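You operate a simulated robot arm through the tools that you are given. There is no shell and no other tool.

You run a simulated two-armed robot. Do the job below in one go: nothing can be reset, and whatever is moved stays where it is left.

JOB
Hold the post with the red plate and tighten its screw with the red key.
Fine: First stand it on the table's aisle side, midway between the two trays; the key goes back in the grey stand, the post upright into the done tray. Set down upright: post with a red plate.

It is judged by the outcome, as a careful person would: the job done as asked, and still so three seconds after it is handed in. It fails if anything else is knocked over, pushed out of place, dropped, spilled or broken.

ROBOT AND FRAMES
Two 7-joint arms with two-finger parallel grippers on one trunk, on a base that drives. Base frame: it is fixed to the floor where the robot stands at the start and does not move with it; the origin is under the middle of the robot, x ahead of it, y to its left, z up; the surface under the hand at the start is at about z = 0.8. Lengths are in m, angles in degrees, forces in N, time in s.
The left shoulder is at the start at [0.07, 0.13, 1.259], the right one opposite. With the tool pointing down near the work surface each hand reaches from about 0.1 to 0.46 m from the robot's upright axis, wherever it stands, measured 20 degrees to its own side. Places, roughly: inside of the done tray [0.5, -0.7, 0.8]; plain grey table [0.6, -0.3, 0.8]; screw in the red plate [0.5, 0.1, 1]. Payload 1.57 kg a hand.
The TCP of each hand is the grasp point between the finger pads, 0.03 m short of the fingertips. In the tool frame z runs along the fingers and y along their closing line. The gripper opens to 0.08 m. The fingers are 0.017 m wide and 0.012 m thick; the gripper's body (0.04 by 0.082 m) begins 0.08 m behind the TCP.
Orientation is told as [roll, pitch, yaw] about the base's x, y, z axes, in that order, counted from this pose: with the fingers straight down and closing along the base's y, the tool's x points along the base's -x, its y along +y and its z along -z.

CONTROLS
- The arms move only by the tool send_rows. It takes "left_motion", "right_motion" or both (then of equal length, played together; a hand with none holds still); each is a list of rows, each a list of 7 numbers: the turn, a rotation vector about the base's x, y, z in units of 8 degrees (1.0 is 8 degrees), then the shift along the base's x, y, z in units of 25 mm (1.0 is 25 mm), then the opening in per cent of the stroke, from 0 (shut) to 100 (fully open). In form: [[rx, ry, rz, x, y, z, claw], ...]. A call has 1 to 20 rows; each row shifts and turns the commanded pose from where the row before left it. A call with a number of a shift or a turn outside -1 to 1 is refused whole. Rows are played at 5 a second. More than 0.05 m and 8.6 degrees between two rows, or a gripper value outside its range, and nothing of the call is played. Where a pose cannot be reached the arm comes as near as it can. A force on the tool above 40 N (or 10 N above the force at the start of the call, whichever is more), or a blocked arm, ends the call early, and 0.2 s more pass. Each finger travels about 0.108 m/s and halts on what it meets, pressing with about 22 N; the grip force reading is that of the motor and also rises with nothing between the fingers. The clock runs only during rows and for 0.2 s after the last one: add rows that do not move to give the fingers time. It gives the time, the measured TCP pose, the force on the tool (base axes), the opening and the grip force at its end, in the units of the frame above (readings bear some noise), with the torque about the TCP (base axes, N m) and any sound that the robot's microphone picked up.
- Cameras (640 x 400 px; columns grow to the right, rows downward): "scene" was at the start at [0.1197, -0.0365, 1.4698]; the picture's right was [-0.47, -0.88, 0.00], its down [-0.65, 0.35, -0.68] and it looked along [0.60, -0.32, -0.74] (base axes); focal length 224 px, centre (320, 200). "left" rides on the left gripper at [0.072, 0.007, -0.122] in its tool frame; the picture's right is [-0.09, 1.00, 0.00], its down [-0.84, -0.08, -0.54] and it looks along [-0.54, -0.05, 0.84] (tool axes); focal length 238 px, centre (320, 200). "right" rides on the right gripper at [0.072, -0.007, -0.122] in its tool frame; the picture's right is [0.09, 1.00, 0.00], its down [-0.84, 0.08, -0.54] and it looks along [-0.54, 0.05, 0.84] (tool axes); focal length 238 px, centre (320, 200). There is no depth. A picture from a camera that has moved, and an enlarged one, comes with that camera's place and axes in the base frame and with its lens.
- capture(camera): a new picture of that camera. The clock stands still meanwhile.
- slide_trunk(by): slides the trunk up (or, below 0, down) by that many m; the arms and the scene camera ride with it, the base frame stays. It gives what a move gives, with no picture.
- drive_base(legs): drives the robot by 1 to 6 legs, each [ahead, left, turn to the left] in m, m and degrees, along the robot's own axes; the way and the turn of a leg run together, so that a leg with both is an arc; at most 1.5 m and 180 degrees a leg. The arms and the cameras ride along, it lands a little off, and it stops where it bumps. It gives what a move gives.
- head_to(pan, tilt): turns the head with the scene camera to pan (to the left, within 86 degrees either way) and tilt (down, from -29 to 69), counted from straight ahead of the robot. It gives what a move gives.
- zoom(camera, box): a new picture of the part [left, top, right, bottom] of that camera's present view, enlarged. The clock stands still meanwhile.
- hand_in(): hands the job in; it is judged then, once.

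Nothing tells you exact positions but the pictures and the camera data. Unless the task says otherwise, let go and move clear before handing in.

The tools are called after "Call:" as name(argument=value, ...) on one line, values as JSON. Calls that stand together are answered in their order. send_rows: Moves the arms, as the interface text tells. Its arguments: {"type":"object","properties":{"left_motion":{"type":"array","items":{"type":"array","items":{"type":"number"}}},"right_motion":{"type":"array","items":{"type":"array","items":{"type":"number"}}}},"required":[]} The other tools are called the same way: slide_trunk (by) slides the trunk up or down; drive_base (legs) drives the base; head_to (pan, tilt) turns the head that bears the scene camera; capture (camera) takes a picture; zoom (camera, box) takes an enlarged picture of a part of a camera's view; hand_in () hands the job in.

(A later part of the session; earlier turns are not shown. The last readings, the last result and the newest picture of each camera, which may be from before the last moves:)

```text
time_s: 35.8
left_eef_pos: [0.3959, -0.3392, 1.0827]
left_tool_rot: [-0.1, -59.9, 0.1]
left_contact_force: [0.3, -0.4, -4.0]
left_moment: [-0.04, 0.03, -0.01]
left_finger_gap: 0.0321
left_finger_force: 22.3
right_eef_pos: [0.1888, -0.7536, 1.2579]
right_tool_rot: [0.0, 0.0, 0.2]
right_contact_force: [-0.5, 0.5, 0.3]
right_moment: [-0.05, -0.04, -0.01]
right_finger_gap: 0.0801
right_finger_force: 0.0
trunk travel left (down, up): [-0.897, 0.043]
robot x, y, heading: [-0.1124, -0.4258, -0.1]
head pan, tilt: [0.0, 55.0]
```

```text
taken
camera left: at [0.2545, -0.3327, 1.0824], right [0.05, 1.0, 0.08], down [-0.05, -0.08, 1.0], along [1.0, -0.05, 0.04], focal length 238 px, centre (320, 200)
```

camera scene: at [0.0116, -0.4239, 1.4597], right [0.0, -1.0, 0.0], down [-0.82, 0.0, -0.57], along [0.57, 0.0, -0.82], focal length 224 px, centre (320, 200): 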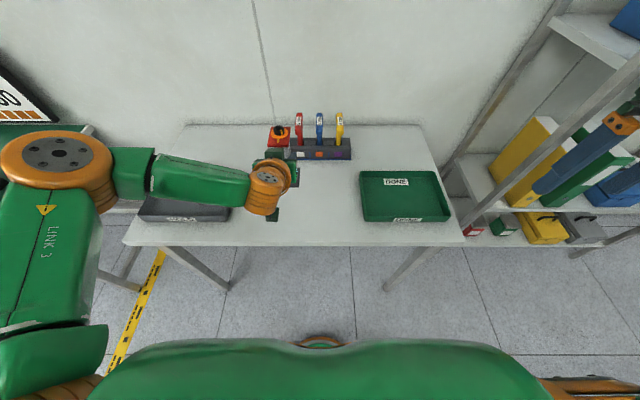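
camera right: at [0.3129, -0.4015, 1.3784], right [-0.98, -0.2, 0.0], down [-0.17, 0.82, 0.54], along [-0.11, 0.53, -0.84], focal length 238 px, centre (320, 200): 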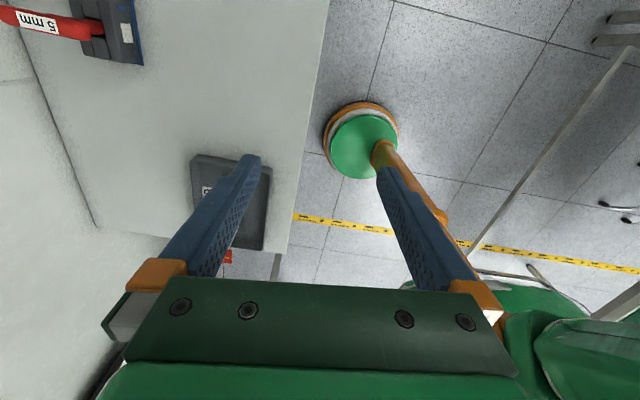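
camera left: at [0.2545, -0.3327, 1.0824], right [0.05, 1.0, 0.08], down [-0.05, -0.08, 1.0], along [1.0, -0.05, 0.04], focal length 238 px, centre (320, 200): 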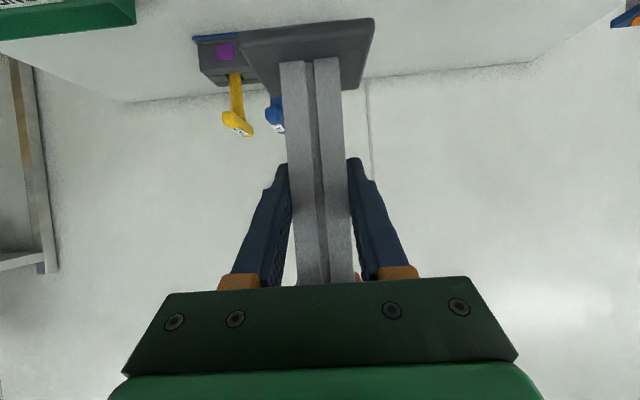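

The post hangs at about (0.396, -0.339). I'll zoom to measure the two trays' facing edges for the exact midpoint.

Call:
zoom(camera="scene", box=[120, 110, 480, 260])

Call:
zoom(camera="scene", box=[340, 150, 480, 240])

```text
1.78 times, centred on (300, 185) of scene
camera zoom: at [0.0116, -0.4239, 1.4597], right [0.0, -1.0, 0.0], down [-0.82, 0.0, -0.57], along [0.57, 0.0, -0.82], focal length 398 px, centre (356, 227)
```

zoom: 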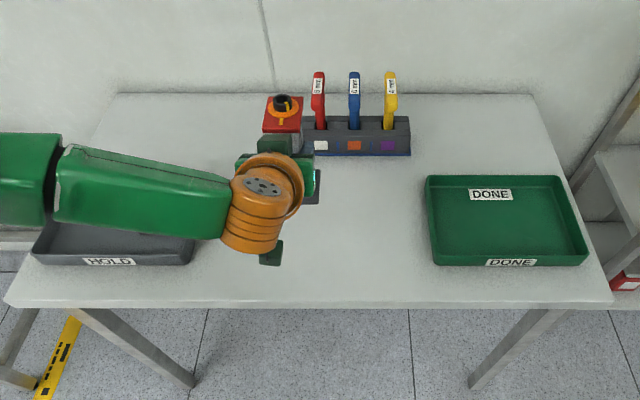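

```text
4.44 times, centred on (410, 195) of scene
camera zoom: at [0.0116, -0.4239, 1.4597], right [0.0, -1.0, 0.0], down [-0.82, 0.0, -0.57], along [0.57, 0.0, -0.82], focal length 995 px, centre (-80, 222)
```

zoom: 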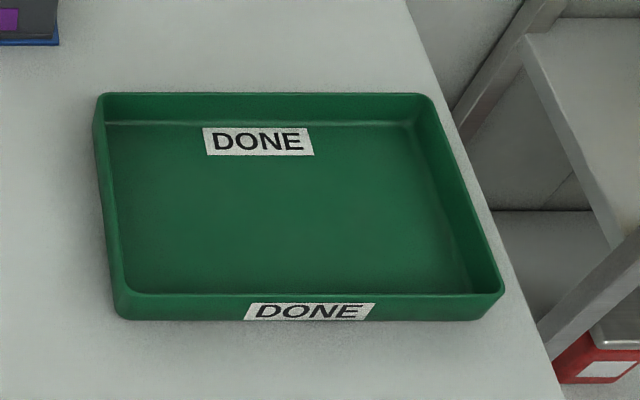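

The midpoint between the trays is about y = -0.343. I'll drive slightly ahead to put the post at x≈0.43 and lower it with the trunk to just above the table.

Call:
drive_base(legs=[[0.035, -0.004, 0]])

Call:
slide_trunk(by=-0.18)

Call:
capture(camera="left")

Call:
capture(camera="scene")

```text
time_s: 36.6
left_eef_pos: [0.4239, -0.3445, 1.087]
left_tool_rot: [0.0, -60.3, 0.0]
left_contact_force: [-1.2, -0.4, -2.9]
left_moment: [0.0, -0.01, -0.04]
left_finger_gap: 0.032
left_finger_force: 22.0
right_eef_pos: [0.2166, -0.7597, 1.2593]
right_tool_rot: [0.0, -0.3, 0.0]
right_contact_force: [-1.0, 0.0, 0.1]
right_moment: [0.03, -0.08, 0.0]
right_finger_gap: 0.0798
right_finger_force: 0.1
trunk travel left (down, up): [-0.897, 0.043]
robot x, y, heading: [-0.0742, -0.4327, -0.1]
head pan, tilt: [0.0, 55.0]
```

```text
time_s: 38.6
left_eef_pos: [0.43, -0.3448, 0.9022]
left_tool_rot: [0.1, -59.8, -0.1]
left_contact_force: [-0.3, 0.7, -3.6]
left_moment: [-0.02, 0.0, 0.0]
left_finger_gap: 0.0317
left_finger_force: 21.8
right_eef_pos: [0.2244, -0.7595, 1.0761]
right_tool_rot: [0.0, 0.0, 0.1]
right_contact_force: [0.0, -0.5, 1.1]
right_moment: [-0.01, -0.01, 0.01]
right_finger_gap: 0.0799
right_finger_force: 0.1
trunk travel left (down, up): [-0.717, 0.223]
robot x, y, heading: [-0.0792, -0.4325, -0.2]
head pan, tilt: [0.0, 55.0]
```

```text
taken
camera left: at [0.289, -0.3387, 0.9026], right [0.05, 1.0, 0.08], down [-0.05, -0.08, 1.0], along [1.0, -0.05, 0.04], focal length 238 px, centre (320, 200)
```

left: 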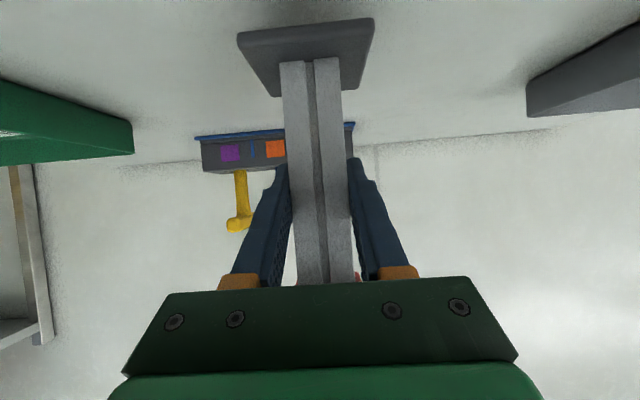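

```text
taken
camera scene: at [0.0461, -0.4306, 1.2797], right [0.0, -1.0, 0.0], down [-0.82, 0.0, -0.57], along [0.57, 0.0, -0.82], focal length 224 px, centre (320, 200)
```

scene: 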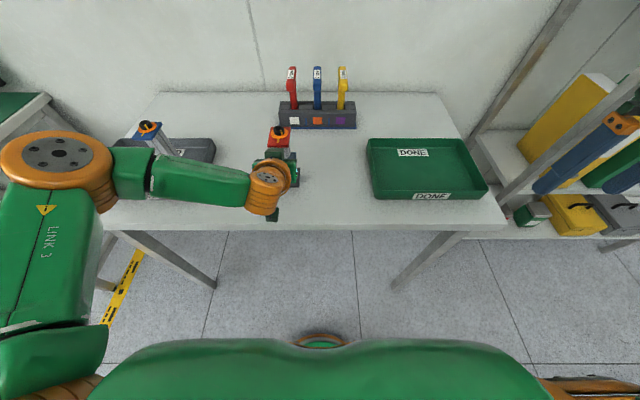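

About 2 cm above the table. Lowering in small steps until I feel contact.

Call:
send_rows(left_motion=[[0, 0, 0, 0, 0, -0.2, 20], [0, 0, 0, 0, 0, -0.2, 20], [0, 0, 0, 0, 0, -0.2, 20], [0, 0, 0, 0, 0, 0, 20]])

Call:
capture(camera="left")

```text
time_s: 39.6
left_eef_pos: [0.4297, -0.346, 0.8877]
left_tool_rot: [0.0, -59.8, -0.1]
left_contact_force: [-0.1, -0.2, -3.7]
left_moment: [0.0, 0.05, -0.02]
left_finger_gap: 0.0322
left_finger_force: 21.9
right_eef_pos: [0.2233, -0.7609, 1.0754]
right_tool_rot: [0.1, 0.1, 0.1]
right_contact_force: [0.6, 0.2, -0.2]
right_moment: [-0.02, 0.0, 0.02]
right_finger_gap: 0.08
right_finger_force: 0.0
trunk travel left (down, up): [-0.717, 0.223]
robot x, y, heading: [-0.0788, -0.4306, -0.1]
head pan, tilt: [0.0, 55.0]
```

```text
taken
camera left: at [0.289, -0.3387, 0.8876], right [0.05, 1.0, 0.08], down [-0.05, -0.08, 1.0], along [1.0, -0.05, 0.04], focal length 238 px, centre (320, 200)
```

left: 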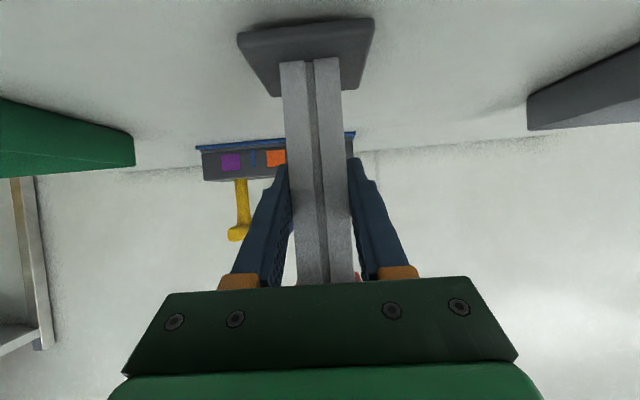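

Call:
send_rows(left_motion=[[0, 0, 0, 0, 0, -0.12, 20], [0, 0, 0, 0, 0, 0, 20]])

Call:
send_rows(left_motion=[[0, 0, 0, 0, 0, -0.08, 20], [0, 0, 0, 0, 0, 0, 20]])

```text
time_s: 40.2
left_eef_pos: [0.4301, -0.3451, 0.8848]
left_tool_rot: [0.0, -59.8, -0.1]
left_contact_force: [0.1, 0.4, -3.5]
left_moment: [-0.02, 0.01, 0.0]
left_finger_gap: 0.0321
left_finger_force: 22.5
right_eef_pos: [0.224, -0.7605, 1.0768]
right_tool_rot: [-0.1, 0.0, 0.1]
right_contact_force: [0.3, -0.1, -0.2]
right_moment: [0.02, -0.02, -0.03]
right_finger_gap: 0.0802
right_finger_force: 0.0
trunk travel left (down, up): [-0.717, 0.223]
robot x, y, heading: [-0.0785, -0.4313, -0.1]
head pan, tilt: [0.0, 55.0]
```

```text
time_s: 40.9
left_eef_pos: [0.431, -0.3447, 0.8822]
left_tool_rot: [0.1, -59.8, 0.0]
left_contact_force: [0.0, 1.2, -3.0]
left_moment: [0.02, 0.02, 0.0]
left_finger_gap: 0.0321
left_finger_force: 22.2
right_eef_pos: [0.2249, -0.7604, 1.076]
right_tool_rot: [-0.1, 0.0, 0.2]
right_contact_force: [-0.5, -0.1, -0.8]
right_moment: [-0.03, 0.02, 0.0]
right_finger_gap: 0.0802
right_finger_force: 0.0
trunk travel left (down, up): [-0.717, 0.223]
robot x, y, heading: [-0.0741, -0.4308, -0.1]
head pan, tilt: [0.0, 55.0]
```

Call:
send_rows(left_motion=[[0, 0, 0, 0, 0, -0.08, 20], [0, 0, 0, 0, 0, 0, 20]])

Call:
send_rows(left_motion=[[0, 0, 0, 0, 0, -0.08, 20], [0, 0, 0, 0, 0, 0, 20]])

```text
time_s: 41.5
left_eef_pos: [0.4297, -0.3455, 0.8806]
left_tool_rot: [0.1, -59.7, -0.1]
left_contact_force: [-0.2, 0.3, -3.6]
left_moment: [-0.02, 0.02, -0.03]
left_finger_gap: 0.0315
left_finger_force: 22.4
right_eef_pos: [0.2237, -0.7595, 1.0763]
right_tool_rot: [0.1, 0.0, 0.0]
right_contact_force: [-0.2, 0.4, -0.3]
right_moment: [0.02, -0.02, 0.0]
right_finger_gap: 0.0799
right_finger_force: 0.1
trunk travel left (down, up): [-0.717, 0.223]
robot x, y, heading: [-0.0767, -0.4329, -0.2]
head pan, tilt: [0.0, 55.0]
```

```text
time_s: 42.0
left_eef_pos: [0.4311, -0.3454, 0.8786]
left_tool_rot: [0.1, -59.7, -0.2]
left_contact_force: [0.4, 0.7, -4.3]
left_moment: [0.01, 0.04, -0.02]
left_finger_gap: 0.032
left_finger_force: 22.5
right_eef_pos: [0.2234, -0.7598, 1.0759]
right_tool_rot: [0.0, -0.1, 0.1]
right_contact_force: [0.0, 0.1, -0.4]
right_moment: [0.02, 0.01, -0.02]
right_finger_gap: 0.0802
right_finger_force: 0.1
trunk travel left (down, up): [-0.717, 0.223]
robot x, y, heading: [-0.0768, -0.4304, 0.0]
head pan, tilt: [0.0, 55.0]
```

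Call:
send_rows(left_motion=[[0, 0, 0, 0, 0, -0.06, 20], [0, 0, 0, 0, 0, 0, 20]])

Call:
send_rows(left_motion=[[0, 0, 0, 0, 0, -0.06, 20], [0, 0, 0, 0, 0, 0, 20]])

Call:
capture(camera="left")

```text
time_s: 42.6
left_eef_pos: [0.4298, -0.3446, 0.8785]
left_tool_rot: [0.0, -60.0, -0.1]
left_contact_force: [4.0, 1.1, 5.8]
left_moment: [-0.16, 0.02, 0.06]
left_finger_gap: 0.032
left_finger_force: 21.8
right_eef_pos: [0.2224, -0.761, 1.075]
right_tool_rot: [0.1, 0.0, 0.0]
right_contact_force: [0.3, -1.1, -0.2]
right_moment: [0.01, 0.03, -0.02]
right_finger_gap: 0.0802
right_finger_force: 0.1
trunk travel left (down, up): [-0.717, 0.223]
robot x, y, heading: [-0.0807, -0.4327, 0.0]
head pan, tilt: [0.0, 55.0]
```

```text
time_s: 43.2
left_eef_pos: [0.4286, -0.3455, 0.8782]
left_tool_rot: [0.1, -60.1, 0.0]
left_contact_force: [6.9, 0.8, 14.6]
left_moment: [-0.07, 0.05, 0.0]
left_finger_gap: 0.0321
left_finger_force: 22.3
right_eef_pos: [0.2208, -0.7607, 1.0768]
right_tool_rot: [0.0, -0.1, 0.1]
right_contact_force: [0.0, 0.1, 0.3]
right_moment: [0.01, 0.03, -0.01]
right_finger_gap: 0.0801
right_finger_force: 0.0
trunk travel left (down, up): [-0.717, 0.223]
robot x, y, heading: [-0.0738, -0.4351, -0.1]
head pan, tilt: [0.0, 55.0]
```

```text
taken
camera left: at [0.2881, -0.3391, 0.8769], right [0.05, 1.0, 0.08], down [-0.05, -0.08, 1.0], along [1.0, -0.05, 0.05], focal length 238 px, centre (320, 200)
```

left: 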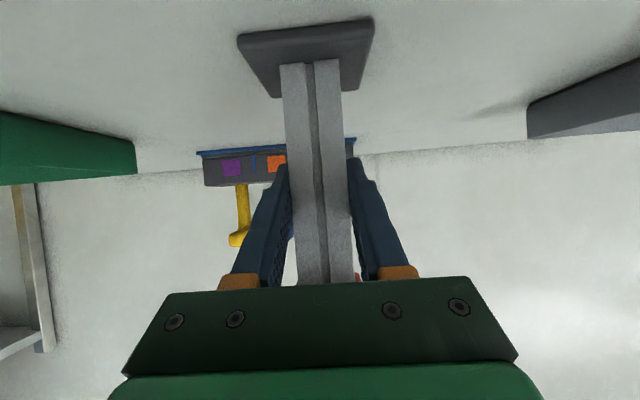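

Contact felt at TCP z≈0.878; the post stands. I'll ease the pressure, open and withdraw straight back.

Call:
send_rows(left_motion=[[0, 0, 0, 0, 0, 0.1, 20], [0, 0, 0, 0, 0, 0, 20], [0, 0, 0, 0, 0, 0, 45], [0, 0, 0, 0, 0, 0, 75], [0, 0, 0, 0, 0, 0, 100], [0, 0, 0, 0, 0, 0, 100]])

Call:
capture(camera="left")

```text
time_s: 44.6
left_eef_pos: [0.431, -0.3458, 0.8785]
left_tool_rot: [0.1, -59.9, -0.1]
left_contact_force: [-1.1, -0.3, -0.3]
left_moment: [-0.02, 0.02, -0.01]
left_finger_gap: 0.0798
left_finger_force: 0.1
right_eef_pos: [0.2219, -0.7616, 1.0753]
right_tool_rot: [0.0, 0.1, 0.0]
right_contact_force: [-0.1, 0.6, -1.0]
right_moment: [-0.01, -0.04, 0.0]
right_finger_gap: 0.08
right_finger_force: 0.1
trunk travel left (down, up): [-0.717, 0.223]
robot x, y, heading: [-0.0791, -0.4318, -0.0]
head pan, tilt: [0.0, 55.0]
```

```text
taken
camera left: at [0.2883, -0.3391, 0.8784], right [0.05, 1.0, 0.08], down [-0.05, -0.08, 1.0], along [1.0, -0.05, 0.05], focal length 238 px, centre (320, 200)
```

left: 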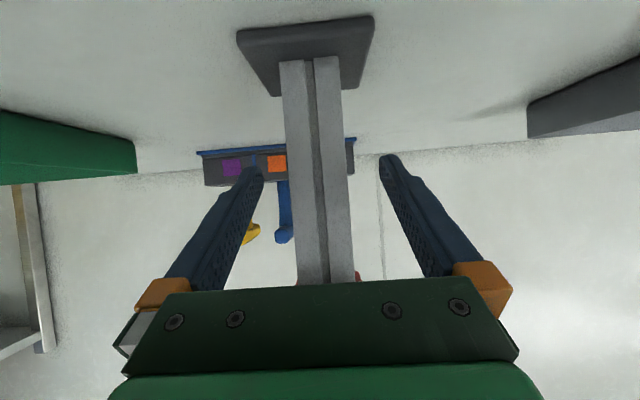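

The post stands free. I'll drive straight back to clear the fingers, then raise the trunk and look.

Call:
drive_base(legs=[[-0.14, 0, 0]])

Call:
slide_trunk(by=0.2)

Call:
capture(camera="scene")

Call:
capture(camera="left")

```text
time_s: 46.0
left_eef_pos: [0.2914, -0.3459, 0.8788]
left_tool_rot: [0.2, -59.8, 0.1]
left_contact_force: [-0.2, 0.3, 0.1]
left_moment: [-0.02, 0.0, 0.0]
left_finger_gap: 0.0801
left_finger_force: 0.3
right_eef_pos: [0.0868, -0.7607, 1.0759]
right_tool_rot: [0.0, 0.1, 0.2]
right_contact_force: [0.5, -0.5, -0.1]
right_moment: [-0.03, -0.02, 0.0]
right_finger_gap: 0.0802
right_finger_force: 0.1
trunk travel left (down, up): [-0.717, 0.223]
robot x, y, heading: [-0.2138, -0.4282, -0.1]
head pan, tilt: [0.0, 55.0]
```

```text
time_s: 48.1
left_eef_pos: [0.2904, -0.3462, 1.0786]
left_tool_rot: [0.1, -59.9, 0.0]
left_contact_force: [1.0, -0.2, 0.4]
left_moment: [0.0, 0.01, 0.01]
left_finger_gap: 0.0798
left_finger_force: 0.0
right_eef_pos: [0.0851, -0.7615, 1.2752]
right_tool_rot: [0.0, -0.1, 0.2]
right_contact_force: [0.4, -0.8, 0.0]
right_moment: [-0.02, -0.03, 0.01]
right_finger_gap: 0.08
right_finger_force: 0.1
trunk travel left (down, up): [-0.917, 0.023]
robot x, y, heading: [-0.2152, -0.4312, 0.0]
head pan, tilt: [0.0, 55.0]
```

```text
taken
camera scene: at [-0.0938, -0.4309, 1.4798], right [0.0, -1.0, 0.0], down [-0.82, 0.0, -0.57], along [0.57, 0.0, -0.82], focal length 224 px, centre (320, 200)
```

scene: 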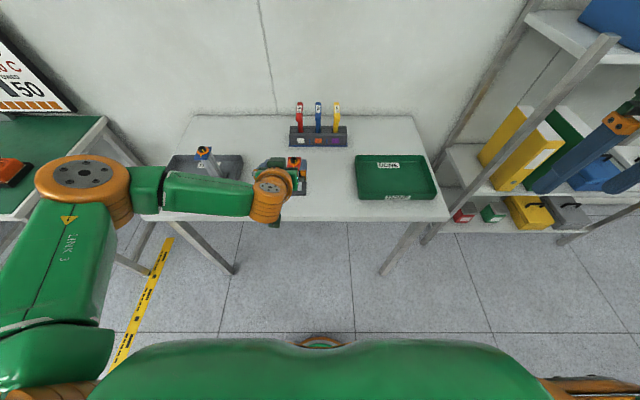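

```text
taken
camera left: at [0.1494, -0.339, 1.0784], right [0.05, 1.0, 0.08], down [-0.05, -0.08, 1.0], along [1.0, -0.05, 0.05], focal length 238 px, centre (320, 200)
```

left: 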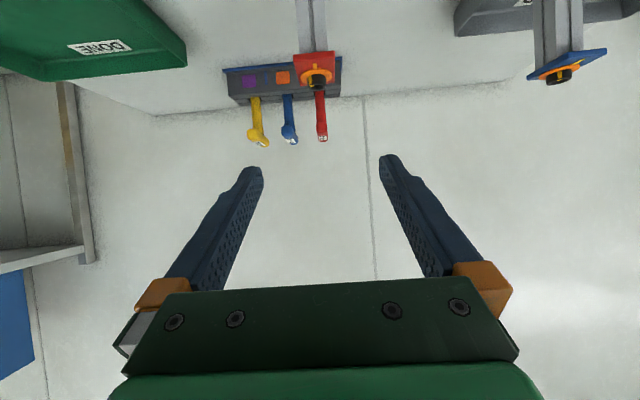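

The post stands at about (0.43, -0.345). Now I'll raise the left hand clear and bring the right hand forward, pitched 30°, to a key-picking pose while still well back from the table.

Call:
send_rows(left_motion=[[0, 0, 0, 0, 0, 0.5, 100], [0, 0, 0, 0, 0, 0.5, 100], [0, 0, 0, 0, 0, 0.5, 100], [0, 0, 0, 0, 0, 0.5, 100], [0, 0, 0, 0, 0, 0.5, 100], [0, 0, 0, 0, 0, 0.5, 100], [0, 0, 0, 0, 0, 0.5, 100], [0, 0, 0, 0, 0, 0.5, 100], [0, 0, 0, 0, 0, 0.5, 100], [0, 0, 0, 0, 0, 0.5, 100], [0, 0, 0, 0, 0, 0, 100]], right_motion=[[0, -0.375, 0, 0.88, 0.8, -0.5, 100], [0, -0.375, 0, 0.88, 0.8, -0.5, 100], [0, -0.375, 0, 0.88, 0.8, -0.5, 100], [0, -0.375, 0, 0.88, 0.8, -0.5, 100], [0, -0.375, 0, 0.88, 0.8, -0.5, 100], [0, -0.375, 0, 0.88, 0.8, -0.5, 100], [0, -0.375, 0, 0.88, 0.8, -0.5, 100], [0, -0.375, 0, 0.88, 0.8, -0.5, 100], [0, -0.375, 0, 0.88, 0.8, -0.5, 100], [0, -0.375, 0, 0.88, 0.8, -0.5, 100], [0, 0, 0, 0, 0, 0, 100]])

Call:
capture(camera="scene")

Call:
capture(camera="right")

```text
time_s: 50.5
left_eef_pos: [0.2907, -0.345, 1.2037]
left_tool_rot: [0.1, -59.9, 0.0]
left_contact_force: [-0.2, 0.7, 0.2]
left_moment: [0.0, 0.0, 0.0]
left_finger_gap: 0.08
left_finger_force: 0.1
right_eef_pos: [0.2869, -0.5761, 1.1542]
right_tool_rot: [0.1, -30.2, 0.1]
right_contact_force: [0.9, -0.2, 0.5]
right_moment: [0.01, 0.0, -0.01]
right_finger_gap: 0.08
right_finger_force: 0.0
right hand out of reach, approached as far as the arm can: row 10
trunk travel left (down, up): [-0.917, 0.023]
robot x, y, heading: [-0.213, -0.427, 0.2]
head pan, tilt: [0.0, 55.0]
```

```text
taken
camera scene: at [-0.0945, -0.431, 1.4799], right [0.0, -1.0, 0.0], down [-0.82, 0.0, -0.57], along [0.57, 0.0, -0.82], focal length 224 px, centre (320, 200)
```

scene: 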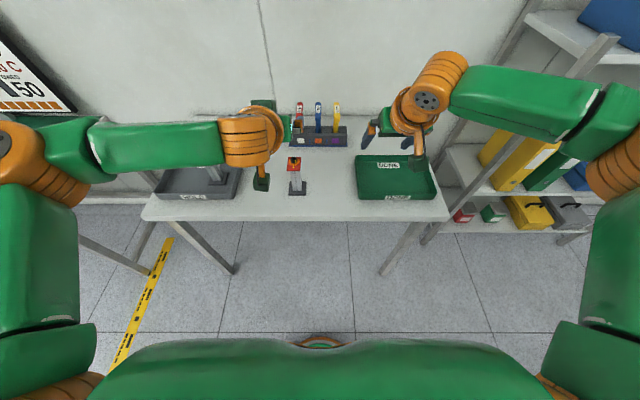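

```text
taken
camera right: at [0.163, -0.5844, 1.2232], right [-0.08, 1.0, -0.05], down [0.45, 0.08, 0.89], along [0.89, 0.05, -0.46], focal length 238 px, centre (320, 200)
```

right: 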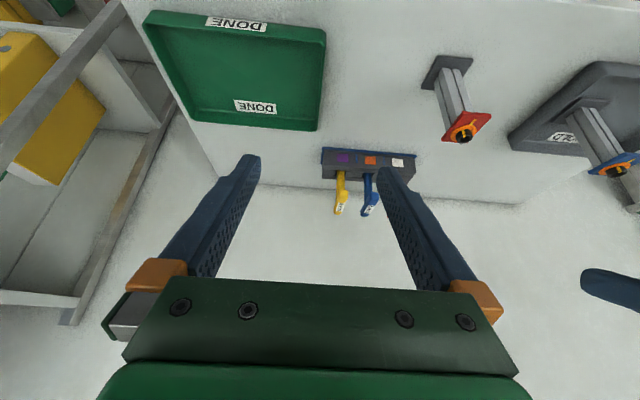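

The right arm's forward limit at this height is about 0.50 m from the axis. I'll lower it to the key's height here (in free air before the done tray) and test how far it reaches.

Call:
send_rows(right_motion=[[0, 0, 0, 0, 0, -1, 100], [0, 0, 0, 0, 0, -1, 100], [0, 0, 0, 0, 0, -1, 100], [0, 0, 0, 0, 0, -1, 100], [0, 0, 0, 0, 0, -1, 100], [0, 0, 0, 0, 0, -1, 100], [0, 0, 0, 0, 0, -1, 100], [0, 0, 0, 0, 0, -1, 100], [0, 0, 0, 1, 0, 0, 100], [0, 0, 0, 1, 0, 0, 100], [0, 0, 0, 1, 0, 0, 100], [0, 0, 0, 1, 0, 0, 100]])

Call:
capture(camera="scene")

```text
time_s: 53.1
left_eef_pos: [0.2902, -0.3458, 1.2042]
left_tool_rot: [0.1, -59.8, -0.1]
left_contact_force: [-1.5, -0.1, 0.2]
left_moment: [0.0, 0.03, -0.05]
left_finger_gap: 0.08
left_finger_force: 0.1
right_eef_pos: [0.2946, -0.6507, 1.0449]
right_tool_rot: [-0.1, -30.0, 0.2]
right_contact_force: [-0.1, -0.3, 0.3]
right_moment: [0.03, -0.02, -0.03]
right_finger_gap: 0.0802
right_finger_force: 0.1
right hand out of reach, approached as far as the arm can: row 1, 2, 3, 4, 5, 6, 7, 8, 9, 10, 11, 12
trunk travel left (down, up): [-0.917, 0.023]
robot x, y, heading: [-0.2161, -0.4341, 0.0]
head pan, tilt: [0.0, 55.0]
```

```text
taken
camera scene: at [-0.0935, -0.431, 1.4798], right [0.0, -1.0, 0.0], down [-0.82, 0.0, -0.57], along [0.57, 0.0, -0.82], focal length 224 px, centre (320, 200)
```

scene: 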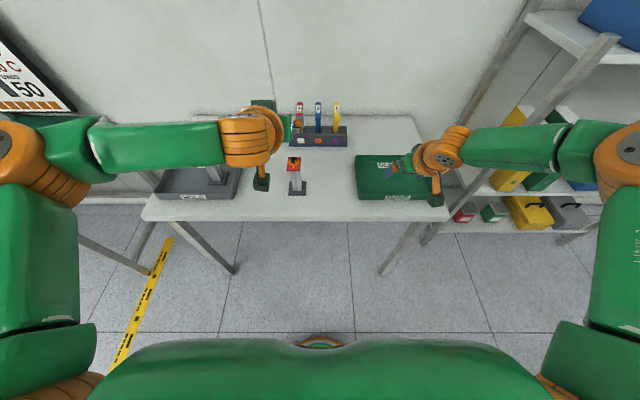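

The arm slid sideways at its limit, so the 30° pitch is awkward there. I'll bring the right hand back and test how far the 60° pitch reaches, using the left hand in free air.

Call:
send_rows(left_motion=[[0, 0, 0, 1, 0, 0, 100], [0, 0, 0, 1, 0, 0, 100], [0, 0, 0, 1, 0, 0, 100], [0, 0, 0, 1, 0, 0, 100], [0, 0, 0, 1, 0, 0, 100], [0, 0, 0, 1, 0, 0, 100], [0, 0, 0, 1, 0, 0, 100], [0, 0, 0, 0, 0, 0, 100]])

Call:
capture(camera="scene")

```text
time_s: 54.9
left_eef_pos: [0.4448, -0.3441, 1.1992]
left_tool_rot: [0.0, -59.9, 0.0]
left_contact_force: [-0.5, 0.7, -0.4]
left_moment: [-0.01, -0.04, 0.0]
left_finger_gap: 0.0799
left_finger_force: 0.0
left hand out of reach, approached as far as the arm can: row 7
right_eef_pos: [0.2944, -0.6501, 1.0455]
right_tool_rot: [0.0, -30.0, 0.2]
right_contact_force: [0.6, 0.3, 0.7]
right_moment: [0.0, -0.02, 0.02]
right_finger_gap: 0.0799
right_finger_force: 0.1
trunk travel left (down, up): [-0.917, 0.023]
robot x, y, heading: [-0.2159, -0.432, 0.2]
head pan, tilt: [0.0, 55.0]
```

```text
taken
camera scene: at [-0.0941, -0.43, 1.4799], right [0.0, -1.0, 0.0], down [-0.82, 0.0, -0.57], along [0.57, 0.0, -0.82], focal length 224 px, centre (320, 200)
```

scene: 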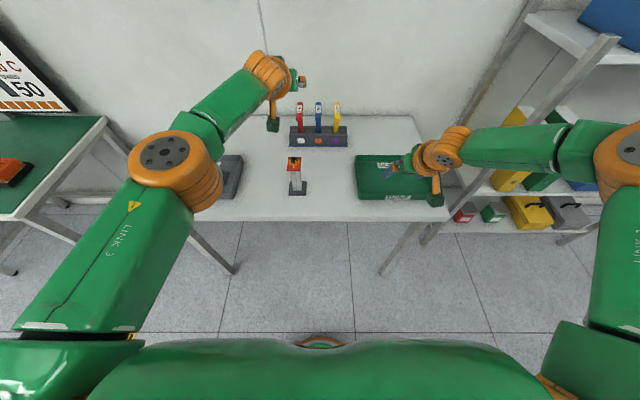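

With a 60° pitch the hand reaches 0.66 m ahead. So the left hand can fetch the key while the right holds the post from its right side. I'll test a 45° pitch for the left hand at the relative height needed, well above the post.

Call:
send_rows(left_motion=[[0, 0.625, 0, -0.8, 0, 0, 100], [0, 0.625, 0, -0.8, 0, 0, 100], [0, 0.625, 0, -0.8, 0, 0, 100], [0, 0, 0, 0, 0, -1, 100], [0, 0, 0, 0, 0, -1, 100], [0, 0, 0, 0, 0, -1, 100], [0, 0, 0, 0, 0, -0.8, 100], [0, 0, 0, 0, 0, 0, 100]])

Call:
capture(camera="scene")

Call:
capture(camera="left")

```text
time_s: 56.7
left_eef_pos: [0.3855, -0.343, 1.1067]
left_tool_rot: [0.1, -44.9, 0.0]
left_contact_force: [0.1, -0.2, -0.1]
left_moment: [-0.02, 0.03, -0.01]
left_finger_gap: 0.0799
left_finger_force: 0.0
right_eef_pos: [0.296, -0.6507, 1.0451]
right_tool_rot: [-0.1, -29.9, 0.1]
right_contact_force: [0.3, -0.1, -0.1]
right_moment: [0.0, -0.01, 0.02]
right_finger_gap: 0.08
right_finger_force: 0.0
trunk travel left (down, up): [-0.917, 0.023]
robot x, y, heading: [-0.2158, -0.4311, 0.0]
head pan, tilt: [0.0, 55.0]
```

```text
taken
camera scene: at [-0.0936, -0.4308, 1.4798], right [0.0, -1.0, 0.0], down [-0.82, 0.0, -0.57], along [0.57, 0.0, -0.82], focal length 224 px, centre (320, 200)
```

scene: 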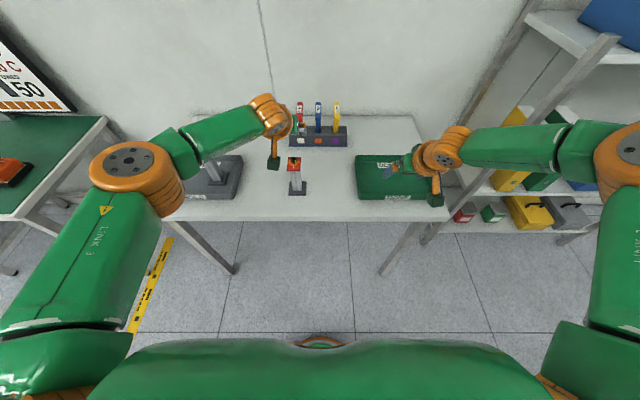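

```text
taken
camera left: at [0.2484, -0.3366, 1.1415], right [0.06, 1.0, 0.07], down [0.21, -0.08, 0.97], along [0.98, -0.05, -0.21], focal length 238 px, centre (320, 200)
```

left: 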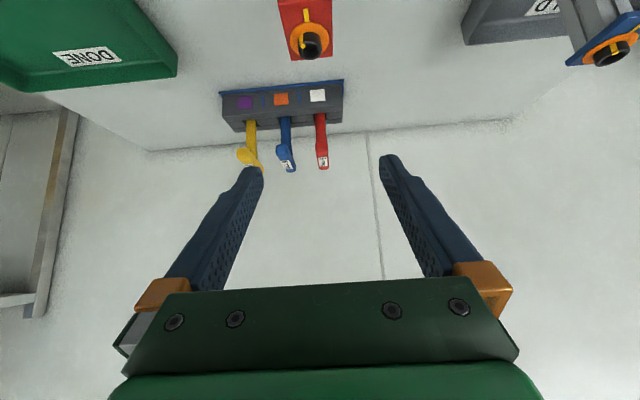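

The 45° pitch works at 0.60 m ahead. The left hand is already in line with the red key, so I'll tuck the right hand back to its high pose first.

Call:
send_rows(right_motion=[[0, 0.375, 0, -0.84, -0.44, 0.94, 100], [0, 0.375, 0, -0.84, -0.44, 0.94, 100], [0, 0.375, 0, -0.84, -0.44, 0.94, 100], [0, 0.375, 0, -0.84, -0.44, 0.94, 100], [0, 0.375, 0, -0.84, -0.44, 0.94, 100], [0, 0.375, 0, -0.84, -0.44, 0.94, 100], [0, 0.375, 0, -0.84, -0.44, 0.94, 100], [0, 0.375, 0, -0.84, -0.44, 0.94, 100], [0, 0.375, 0, -0.84, -0.44, 0.94, 100], [0, 0.375, 0, -0.84, -0.44, 0.94, 100], [0, 0, 0, 0, 0, 0, 100]])

Call:
drive_base(legs=[[0.22, 0, 0]])

Call:
capture(camera="left")

Call:
capture(camera="scene")

```text
time_s: 59.1
left_eef_pos: [0.3856, -0.3423, 1.1047]
left_tool_rot: [0.1, -44.9, 0.0]
left_contact_force: [1.1, -0.2, 0.0]
left_moment: [0.01, 0.0, 0.01]
left_finger_gap: 0.08
left_finger_force: 0.1
right_eef_pos: [0.0844, -0.7607, 1.2802]
right_tool_rot: [-0.1, 0.1, 0.1]
right_contact_force: [-0.5, 0.2, -0.1]
right_moment: [-0.02, 0.0, -0.01]
right_finger_gap: 0.0799
right_finger_force: 0.1
trunk travel left (down, up): [-0.917, 0.023]
robot x, y, heading: [-0.2157, -0.4327, 0.0]
head pan, tilt: [0.0, 55.0]
```

```text
time_s: 60.8
left_eef_pos: [0.6017, -0.3425, 1.1082]
left_tool_rot: [0.1, -45.1, 0.0]
left_contact_force: [-0.1, 0.1, 0.1]
left_moment: [0.0, -0.01, -0.04]
left_finger_gap: 0.0802
left_finger_force: 0.0
right_eef_pos: [0.3005, -0.7601, 1.2809]
right_tool_rot: [0.0, -0.2, 0.1]
right_contact_force: [-0.6, 0.2, 0.6]
right_moment: [-0.02, -0.01, 0.02]
right_finger_gap: 0.0801
right_finger_force: 0.0
trunk travel left (down, up): [-0.917, 0.023]
robot x, y, heading: [0.0054, -0.4302, 0.1]
head pan, tilt: [0.0, 55.0]
```

```text
taken
camera left: at [0.4651, -0.3361, 1.1436], right [0.06, 1.0, 0.07], down [0.21, -0.08, 0.98], along [0.98, -0.05, -0.21], focal length 238 px, centre (320, 200)
```

left: 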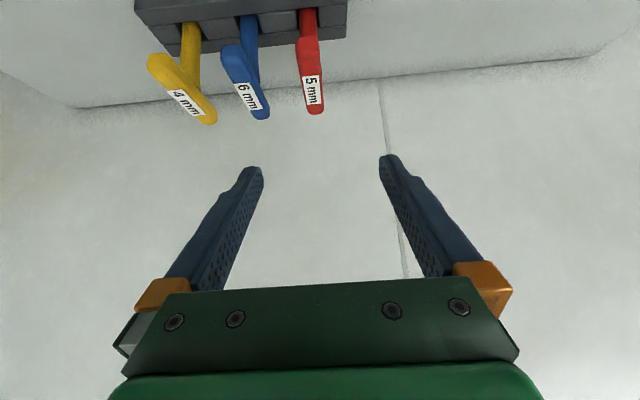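

```text
taken
camera scene: at [0.1218, -0.4305, 1.4803], right [0.0, -1.0, 0.0], down [-0.82, 0.0, -0.58], along [0.58, 0.0, -0.82], focal length 224 px, centre (320, 200)
```

scene: 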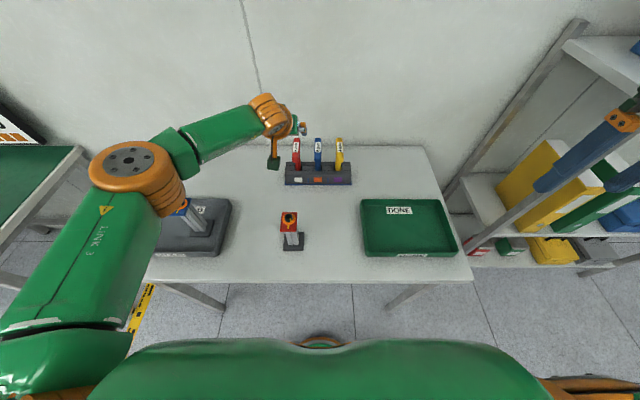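

I'm closer; I'll zoom on the red key from both cameras to locate its handle precisely.

Call:
zoom(camera="left", box=[220, 0, 400, 125])

Call:
zoom(camera="scene", box=[260, 120, 370, 200])

Call:
zoom(camera="scene", box=[250, 195, 340, 260])

```text
3.20 times, centred on (310, 62) of left
camera zoom: at [0.4651, -0.3361, 1.1436], right [0.06, 1.0, 0.07], down [0.21, -0.08, 0.98], along [0.98, -0.05, -0.21], focal length 763 px, centre (352, 640)
```

zoom: 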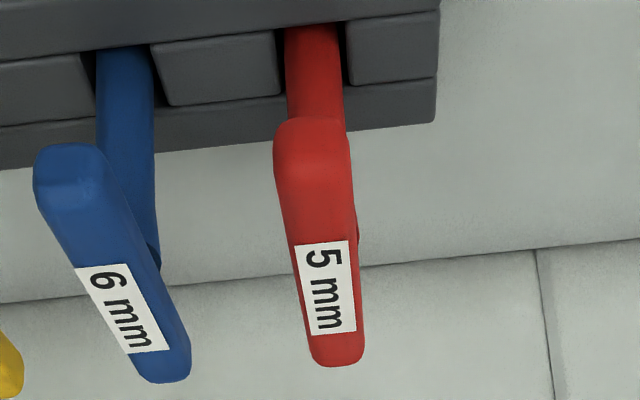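

```text
5.00 times, centred on (315, 160) of scene
camera zoom: at [0.1218, -0.4305, 1.4803], right [0.0, -1.0, 0.0], down [-0.82, 0.0, -0.58], along [0.58, 0.0, -0.82], focal length 1119 px, centre (345, 400)
```

zoom: 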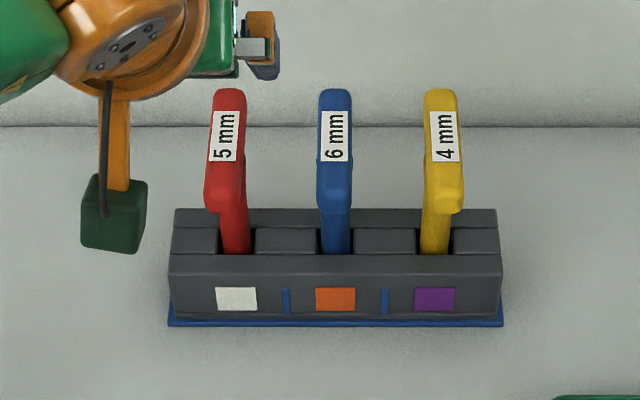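

```text
6.15 times, centred on (295, 228) of scene
camera zoom: at [0.1218, -0.4305, 1.4803], right [0.0, -1.0, 0.0], down [-0.82, 0.0, -0.58], along [0.58, 0.0, -0.82], focal length 1378 px, centre (474, 31)
```

zoom: 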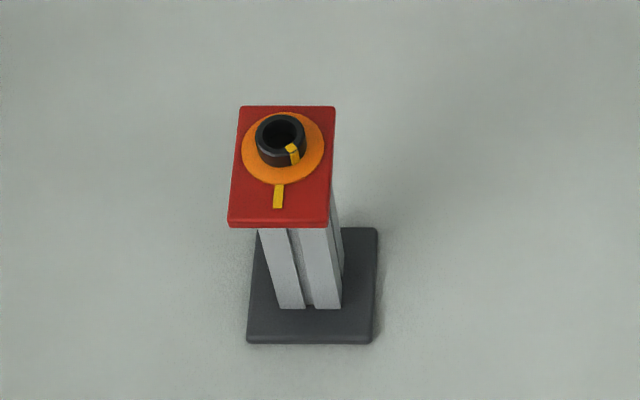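

The red key's bar runs along x with its centre about (0.713, -0.349, 0.94). I'll narrow the fingers' opening, trim y, and drive ahead so the hand is above it.

Call:
send_rows(left_motion=[[0, 0, 0, 0, -0.26, 0, 60], [0, 0, 0, 0, 0, 0, 60]])

Call:
drive_base(legs=[[0.11, 0, 0]])

Call:
send_rows(left_motion=[[0, 0, 0, 0, 0, 0, 60], [0, 0, 0, 0, 0, 0, 60]])

Call:
capture(camera="left")

Call:
capture(camera="scene")

```text
time_s: 61.4
left_eef_pos: [0.6043, -0.3487, 1.1067]
left_tool_rot: [0.2, -45.0, 0.1]
left_contact_force: [-0.3, -1.0, 0.8]
left_moment: [0.0, 0.0, 0.02]
left_finger_gap: 0.048
left_finger_force: 0.1
right_eef_pos: [0.3042, -0.7594, 1.2797]
right_tool_rot: [0.0, -0.1, 0.1]
right_contact_force: [0.3, 0.3, -0.3]
right_moment: [-0.01, -0.02, 0.02]
right_finger_gap: 0.08
right_finger_force: 0.0
trunk travel left (down, up): [-0.917, 0.023]
robot x, y, heading: [0.0051, -0.4297, 0.1]
head pan, tilt: [0.0, 55.0]
```

```text
time_s: 62.6
left_eef_pos: [0.7109, -0.3486, 1.1086]
left_tool_rot: [0.0, -45.2, 0.0]
left_contact_force: [-0.2, 0.9, 0.7]
left_moment: [0.0, -0.03, 0.0]
left_finger_gap: 0.0479
left_finger_force: 0.1
right_eef_pos: [0.4073, -0.7598, 1.2822]
right_tool_rot: [0.0, -0.3, 0.1]
right_contact_force: [0.0, -0.3, -0.5]
right_moment: [0.02, -0.04, -0.02]
right_finger_gap: 0.08
right_finger_force: 0.1
trunk travel left (down, up): [-0.917, 0.023]
robot x, y, heading: [0.1168, -0.4289, -0.0]
head pan, tilt: [0.0, 55.0]
```

```text
time_s: 63.2
left_eef_pos: [0.714, -0.3493, 1.1076]
left_tool_rot: [0.2, -45.0, 0.0]
left_contact_force: [0.1, -0.1, -0.1]
left_moment: [0.03, -0.02, -0.03]
left_finger_gap: 0.0479
left_finger_force: 0.1
right_eef_pos: [0.4136, -0.7592, 1.2799]
right_tool_rot: [0.0, -0.2, 0.0]
right_contact_force: [0.1, 0.4, -0.7]
right_moment: [0.01, -0.04, 0.01]
right_finger_gap: 0.08
right_finger_force: 0.1
trunk travel left (down, up): [-0.917, 0.023]
robot x, y, heading: [0.1177, -0.4302, -0.1]
head pan, tilt: [0.0, 55.0]
```

```text
taken
camera left: at [0.5763, -0.343, 1.1431], right [0.06, 1.0, 0.07], down [0.21, -0.08, 0.97], along [0.98, -0.05, -0.21], focal length 238 px, centre (320, 200)
```

left: 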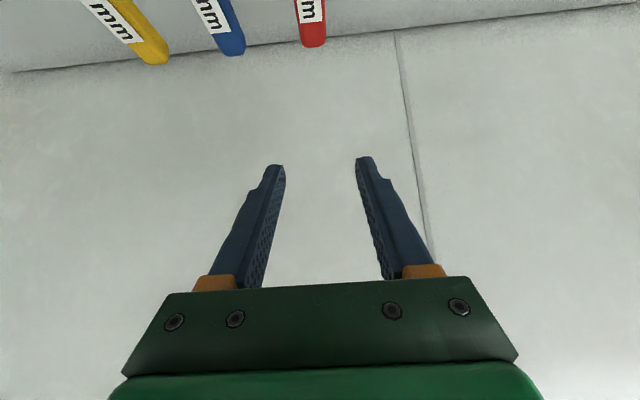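

```text
taken
camera scene: at [0.2337, -0.4304, 1.4801], right [0.0, -1.0, 0.0], down [-0.82, 0.0, -0.58], along [0.58, 0.0, -0.82], focal length 224 px, centre (320, 200)
```

scene: 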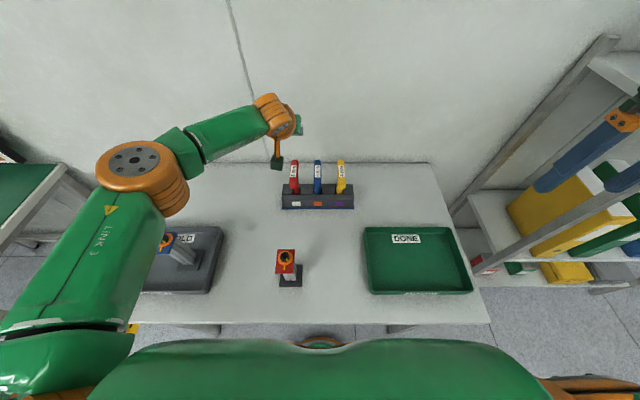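

The hand is above the red key. Before lowering the trunk I want to be sure the left elbow clears the blue post, so I'll turn the right hand to look across at the left arm.

Call:
send_rows(right_motion=[[0, 0, 1, 0, 0, 0, 100], [0, 0, 1, 0, 0, 0, 100], [0, 0, 1, 0, 0, 0, 100], [0, 0, 1, 0, 0, 0, 100], [0, 0, 1, 0, 0, 0, 100], [0, 0, 1, 0, 0, 0, 100], [0, 0, 1, 0, 0, 0, 100], [0, 0, 1, 0, 0, 0, 100], [0, 0, 1, 0, 0, 0, 100], [0, 0, 1, 0, 0, 0, 100], [0, 0, 1, 0, 0, 0, 100]])

Call:
capture(camera="right")

```text
time_s: 65.6
left_eef_pos: [0.7147, -0.3493, 1.1051]
left_tool_rot: [0.1, -44.9, 0.0]
left_contact_force: [-0.3, 0.6, -0.4]
left_moment: [0.03, 0.0, 0.05]
left_finger_gap: 0.0481
left_finger_force: 0.0
right_eef_pos: [0.4155, -0.7603, 1.2794]
right_tool_rot: [0.1, 0.0, 88.2]
right_contact_force: [-0.2, 0.9, -0.9]
right_moment: [0.01, -0.02, 0.0]
right_finger_gap: 0.0799
right_finger_force: 0.2
trunk travel left (down, up): [-0.917, 0.023]
robot x, y, heading: [0.1179, -0.4318, 0.1]
head pan, tilt: [0.0, 55.0]
```

```text
taken
camera right: at [0.4187, -0.8334, 1.4013], right [-1.0, -0.06, 0.0], down [-0.05, 0.84, 0.54], along [-0.03, 0.54, -0.84], focal length 238 px, centre (320, 200)
```

right: 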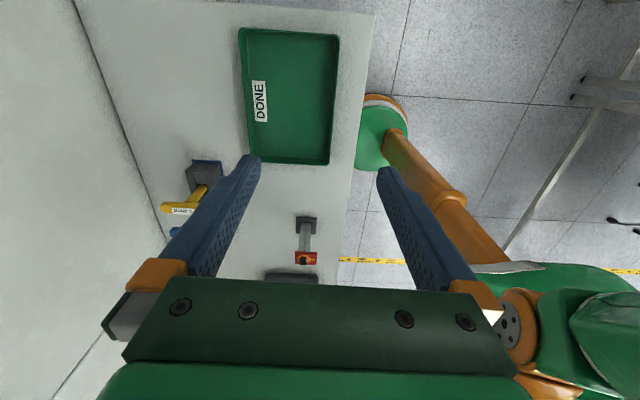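

Call:
send_rows(right_motion=[[1, 0, 0, 0, 0, 0, 100], [1, 0, 0, 0, 0, 0, 100], [1, 0, 0, 0, 0, 0, 100], [1, 0, 0, 0, 0, 0, 100], [1, 0, 0, 0, 0, 0, 100], [0.6, 0, 0, 0, 0, 0, 100], [0, 0, 0, 0, 0, 0, 100]])

Call:
capture(camera="right")

```text
time_s: 67.2
left_eef_pos: [0.7159, -0.349, 1.1051]
left_tool_rot: [0.0, -44.9, -0.1]
left_contact_force: [-0.3, 0.2, -0.1]
left_moment: [0.01, 0.01, -0.04]
left_finger_gap: 0.048
left_finger_force: 0.0
right_eef_pos: [0.4141, -0.756, 1.2756]
right_tool_rot: [1.7, -44.8, 87.3]
right_contact_force: [0.5, -0.3, -1.3]
right_moment: [0.03, -0.03, -0.05]
right_finger_gap: 0.0801
right_finger_force: 0.1
right hand out of reach, approached as far as the arm can: row 6
trunk travel left (down, up): [-0.917, 0.023]
robot x, y, heading: [0.1132, -0.4331, 0.0]
head pan, tilt: [0.0, 55.0]
```

```text
taken
camera right: at [0.4163, -0.8943, 1.3121], right [-1.0, -0.04, -0.04], down [-0.05, 0.21, 0.98], along [-0.03, 0.98, -0.21], focal length 238 px, centre (320, 200)
```

right: 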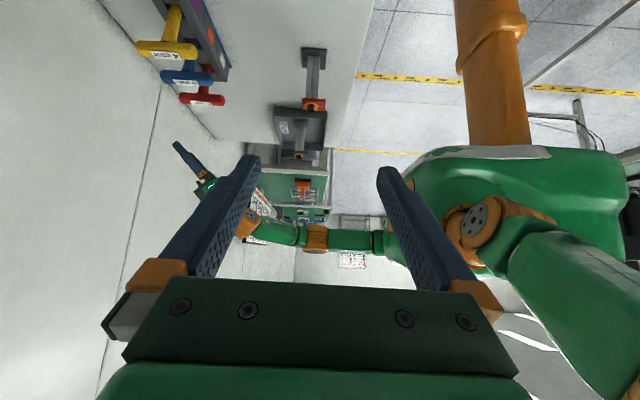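

The left arm is level at about z 1.27, so lowering 0.165 m leaves it well above the blue post. I'll lower the trunk by 0.11 and check alignment over the key.

Call:
slide_trunk(by=-0.11)

Call:
capture(camera="left")

Call:
capture(camera="right")

Call:
capture(camera="scene")

```text
time_s: 68.6
left_eef_pos: [0.7146, -0.3496, 0.9968]
left_tool_rot: [0.1, -44.9, 0.1]
left_contact_force: [0.2, -0.2, -0.2]
left_moment: [-0.01, 0.01, 0.0]
left_finger_gap: 0.048
left_finger_force: 0.1
right_eef_pos: [0.4131, -0.7561, 1.1658]
right_tool_rot: [1.7, -44.7, 87.3]
right_contact_force: [-0.5, -0.3, -0.6]
right_moment: [-0.01, -0.01, 0.0]
right_finger_gap: 0.0802
right_finger_force: 0.0
trunk travel left (down, up): [-0.807, 0.133]
robot x, y, heading: [0.1179, -0.4339, 0.4]
head pan, tilt: [0.0, 55.0]
```

```text
taken
camera left: at [0.5785, -0.3429, 1.0321], right [0.06, 1.0, 0.07], down [0.21, -0.08, 0.97], along [0.98, -0.05, -0.21], focal length 238 px, centre (320, 200)
```

left: 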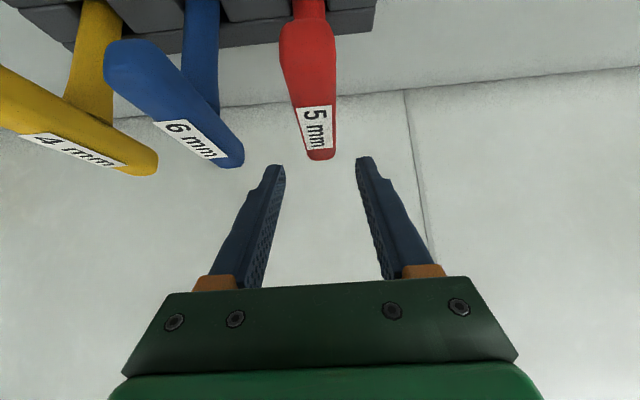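

```text
taken
camera right: at [0.4164, -0.8941, 1.2023], right [-1.0, -0.04, -0.04], down [-0.05, 0.21, 0.98], along [-0.03, 0.98, -0.22], focal length 238 px, centre (320, 200)
```

right: 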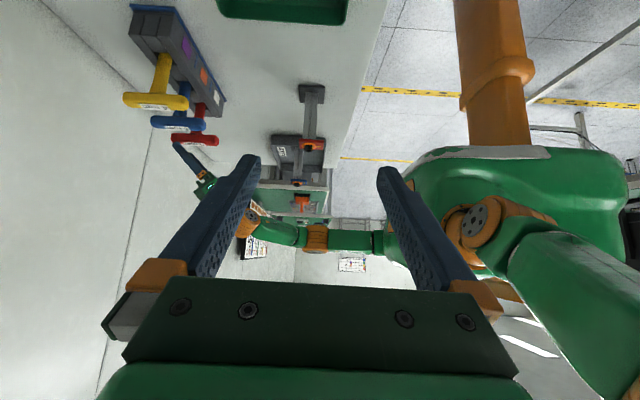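

```text
taken
camera scene: at [0.2366, -0.4304, 1.3699], right [0.0, -1.0, 0.0], down [-0.82, 0.0, -0.57], along [0.57, 0.0, -0.82], focal length 224 px, centre (320, 200)
```

scene: 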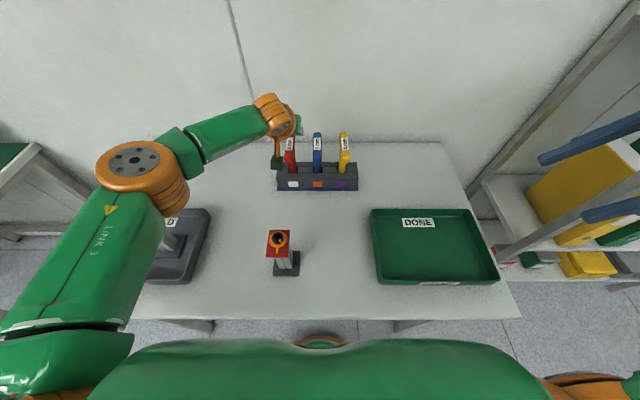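

Aligned in x and y; the bar's centre is about z 0.944. Lowering the trunk by 0.052 to bring the fingers around the bar.

Call:
slide_trunk(by=-0.03)

Call:
capture(camera="left")

```text
time_s: 69.4
left_eef_pos: [0.7175, -0.3497, 0.9665]
left_tool_rot: [0.1, -44.9, -0.1]
left_contact_force: [0.1, 0.4, 0.1]
left_moment: [-0.01, -0.04, 0.01]
left_finger_gap: 0.0481
left_finger_force: 0.1
right_eef_pos: [0.4125, -0.7547, 1.137]
right_tool_rot: [1.7, -44.7, 87.3]
right_contact_force: [-0.4, -0.1, 0.5]
right_moment: [0.0, -0.01, 0.0]
right_finger_gap: 0.0803
right_finger_force: 0.1
trunk travel left (down, up): [-0.777, 0.163]
robot x, y, heading: [0.1192, -0.4287, 0.3]
head pan, tilt: [0.0, 55.0]
```

```text
taken
camera left: at [0.5784, -0.3429, 1.002], right [0.06, 1.0, 0.07], down [0.21, -0.08, 0.97], along [0.98, -0.05, -0.21], focal length 238 px, centre (320, 200)
```

left: 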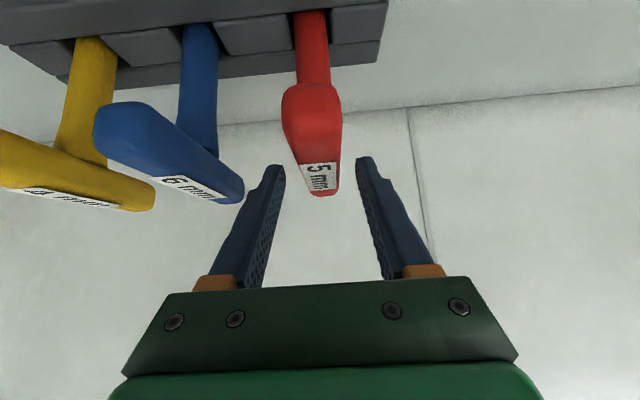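

Call:
slide_trunk(by=-0.022)

Call:
capture(camera="left")

Call:
zoom(camera="right", box=[110, 60, 270, 190])

```text
time_s: 70.1
left_eef_pos: [0.7155, -0.3495, 0.9432]
left_tool_rot: [0.1, -44.9, 0.1]
left_contact_force: [-0.1, 0.5, 0.4]
left_moment: [0.0, -0.01, -0.02]
left_finger_gap: 0.0481
left_finger_force: 0.1
right_eef_pos: [0.4128, -0.7563, 1.1138]
right_tool_rot: [1.7, -44.7, 87.3]
right_contact_force: [-1.2, 0.9, -0.6]
right_moment: [0.01, 0.02, -0.01]
right_finger_gap: 0.0801
right_finger_force: 0.0
trunk travel left (down, up): [-0.755, 0.185]
robot x, y, heading: [0.1155, -0.4295, 0.2]
head pan, tilt: [0.0, 55.0]
```

```text
taken
camera left: at [0.5785, -0.3429, 0.98], right [0.06, 1.0, 0.07], down [0.21, -0.08, 0.97], along [0.98, -0.05, -0.21], focal length 238 px, centre (320, 200)
```

left: 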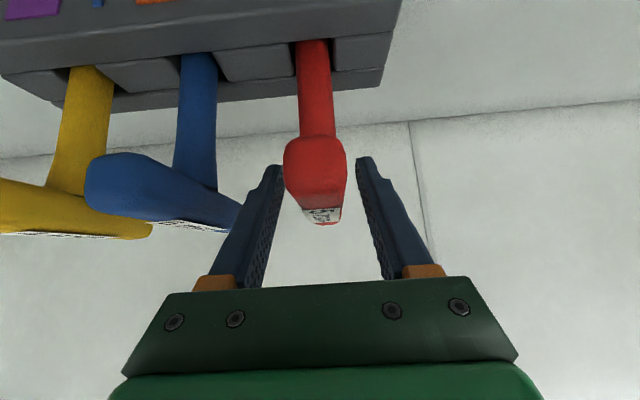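

```text
3.08 times, centred on (190, 125) of right
camera zoom: at [0.4165, -0.8941, 1.1502], right [-1.0, -0.04, -0.04], down [-0.05, 0.21, 0.98], along [-0.03, 0.98, -0.22], focal length 733 px, centre (720, 431)
```

zoom: 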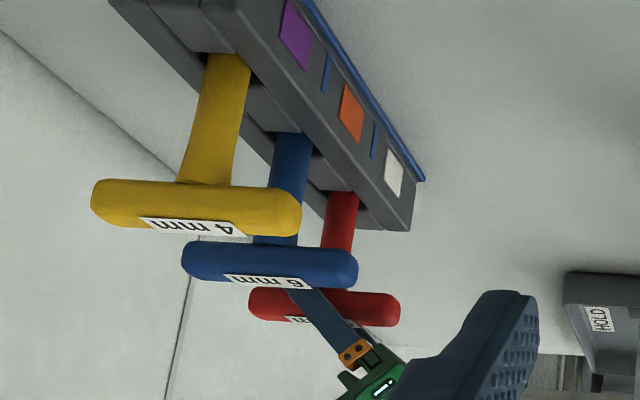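

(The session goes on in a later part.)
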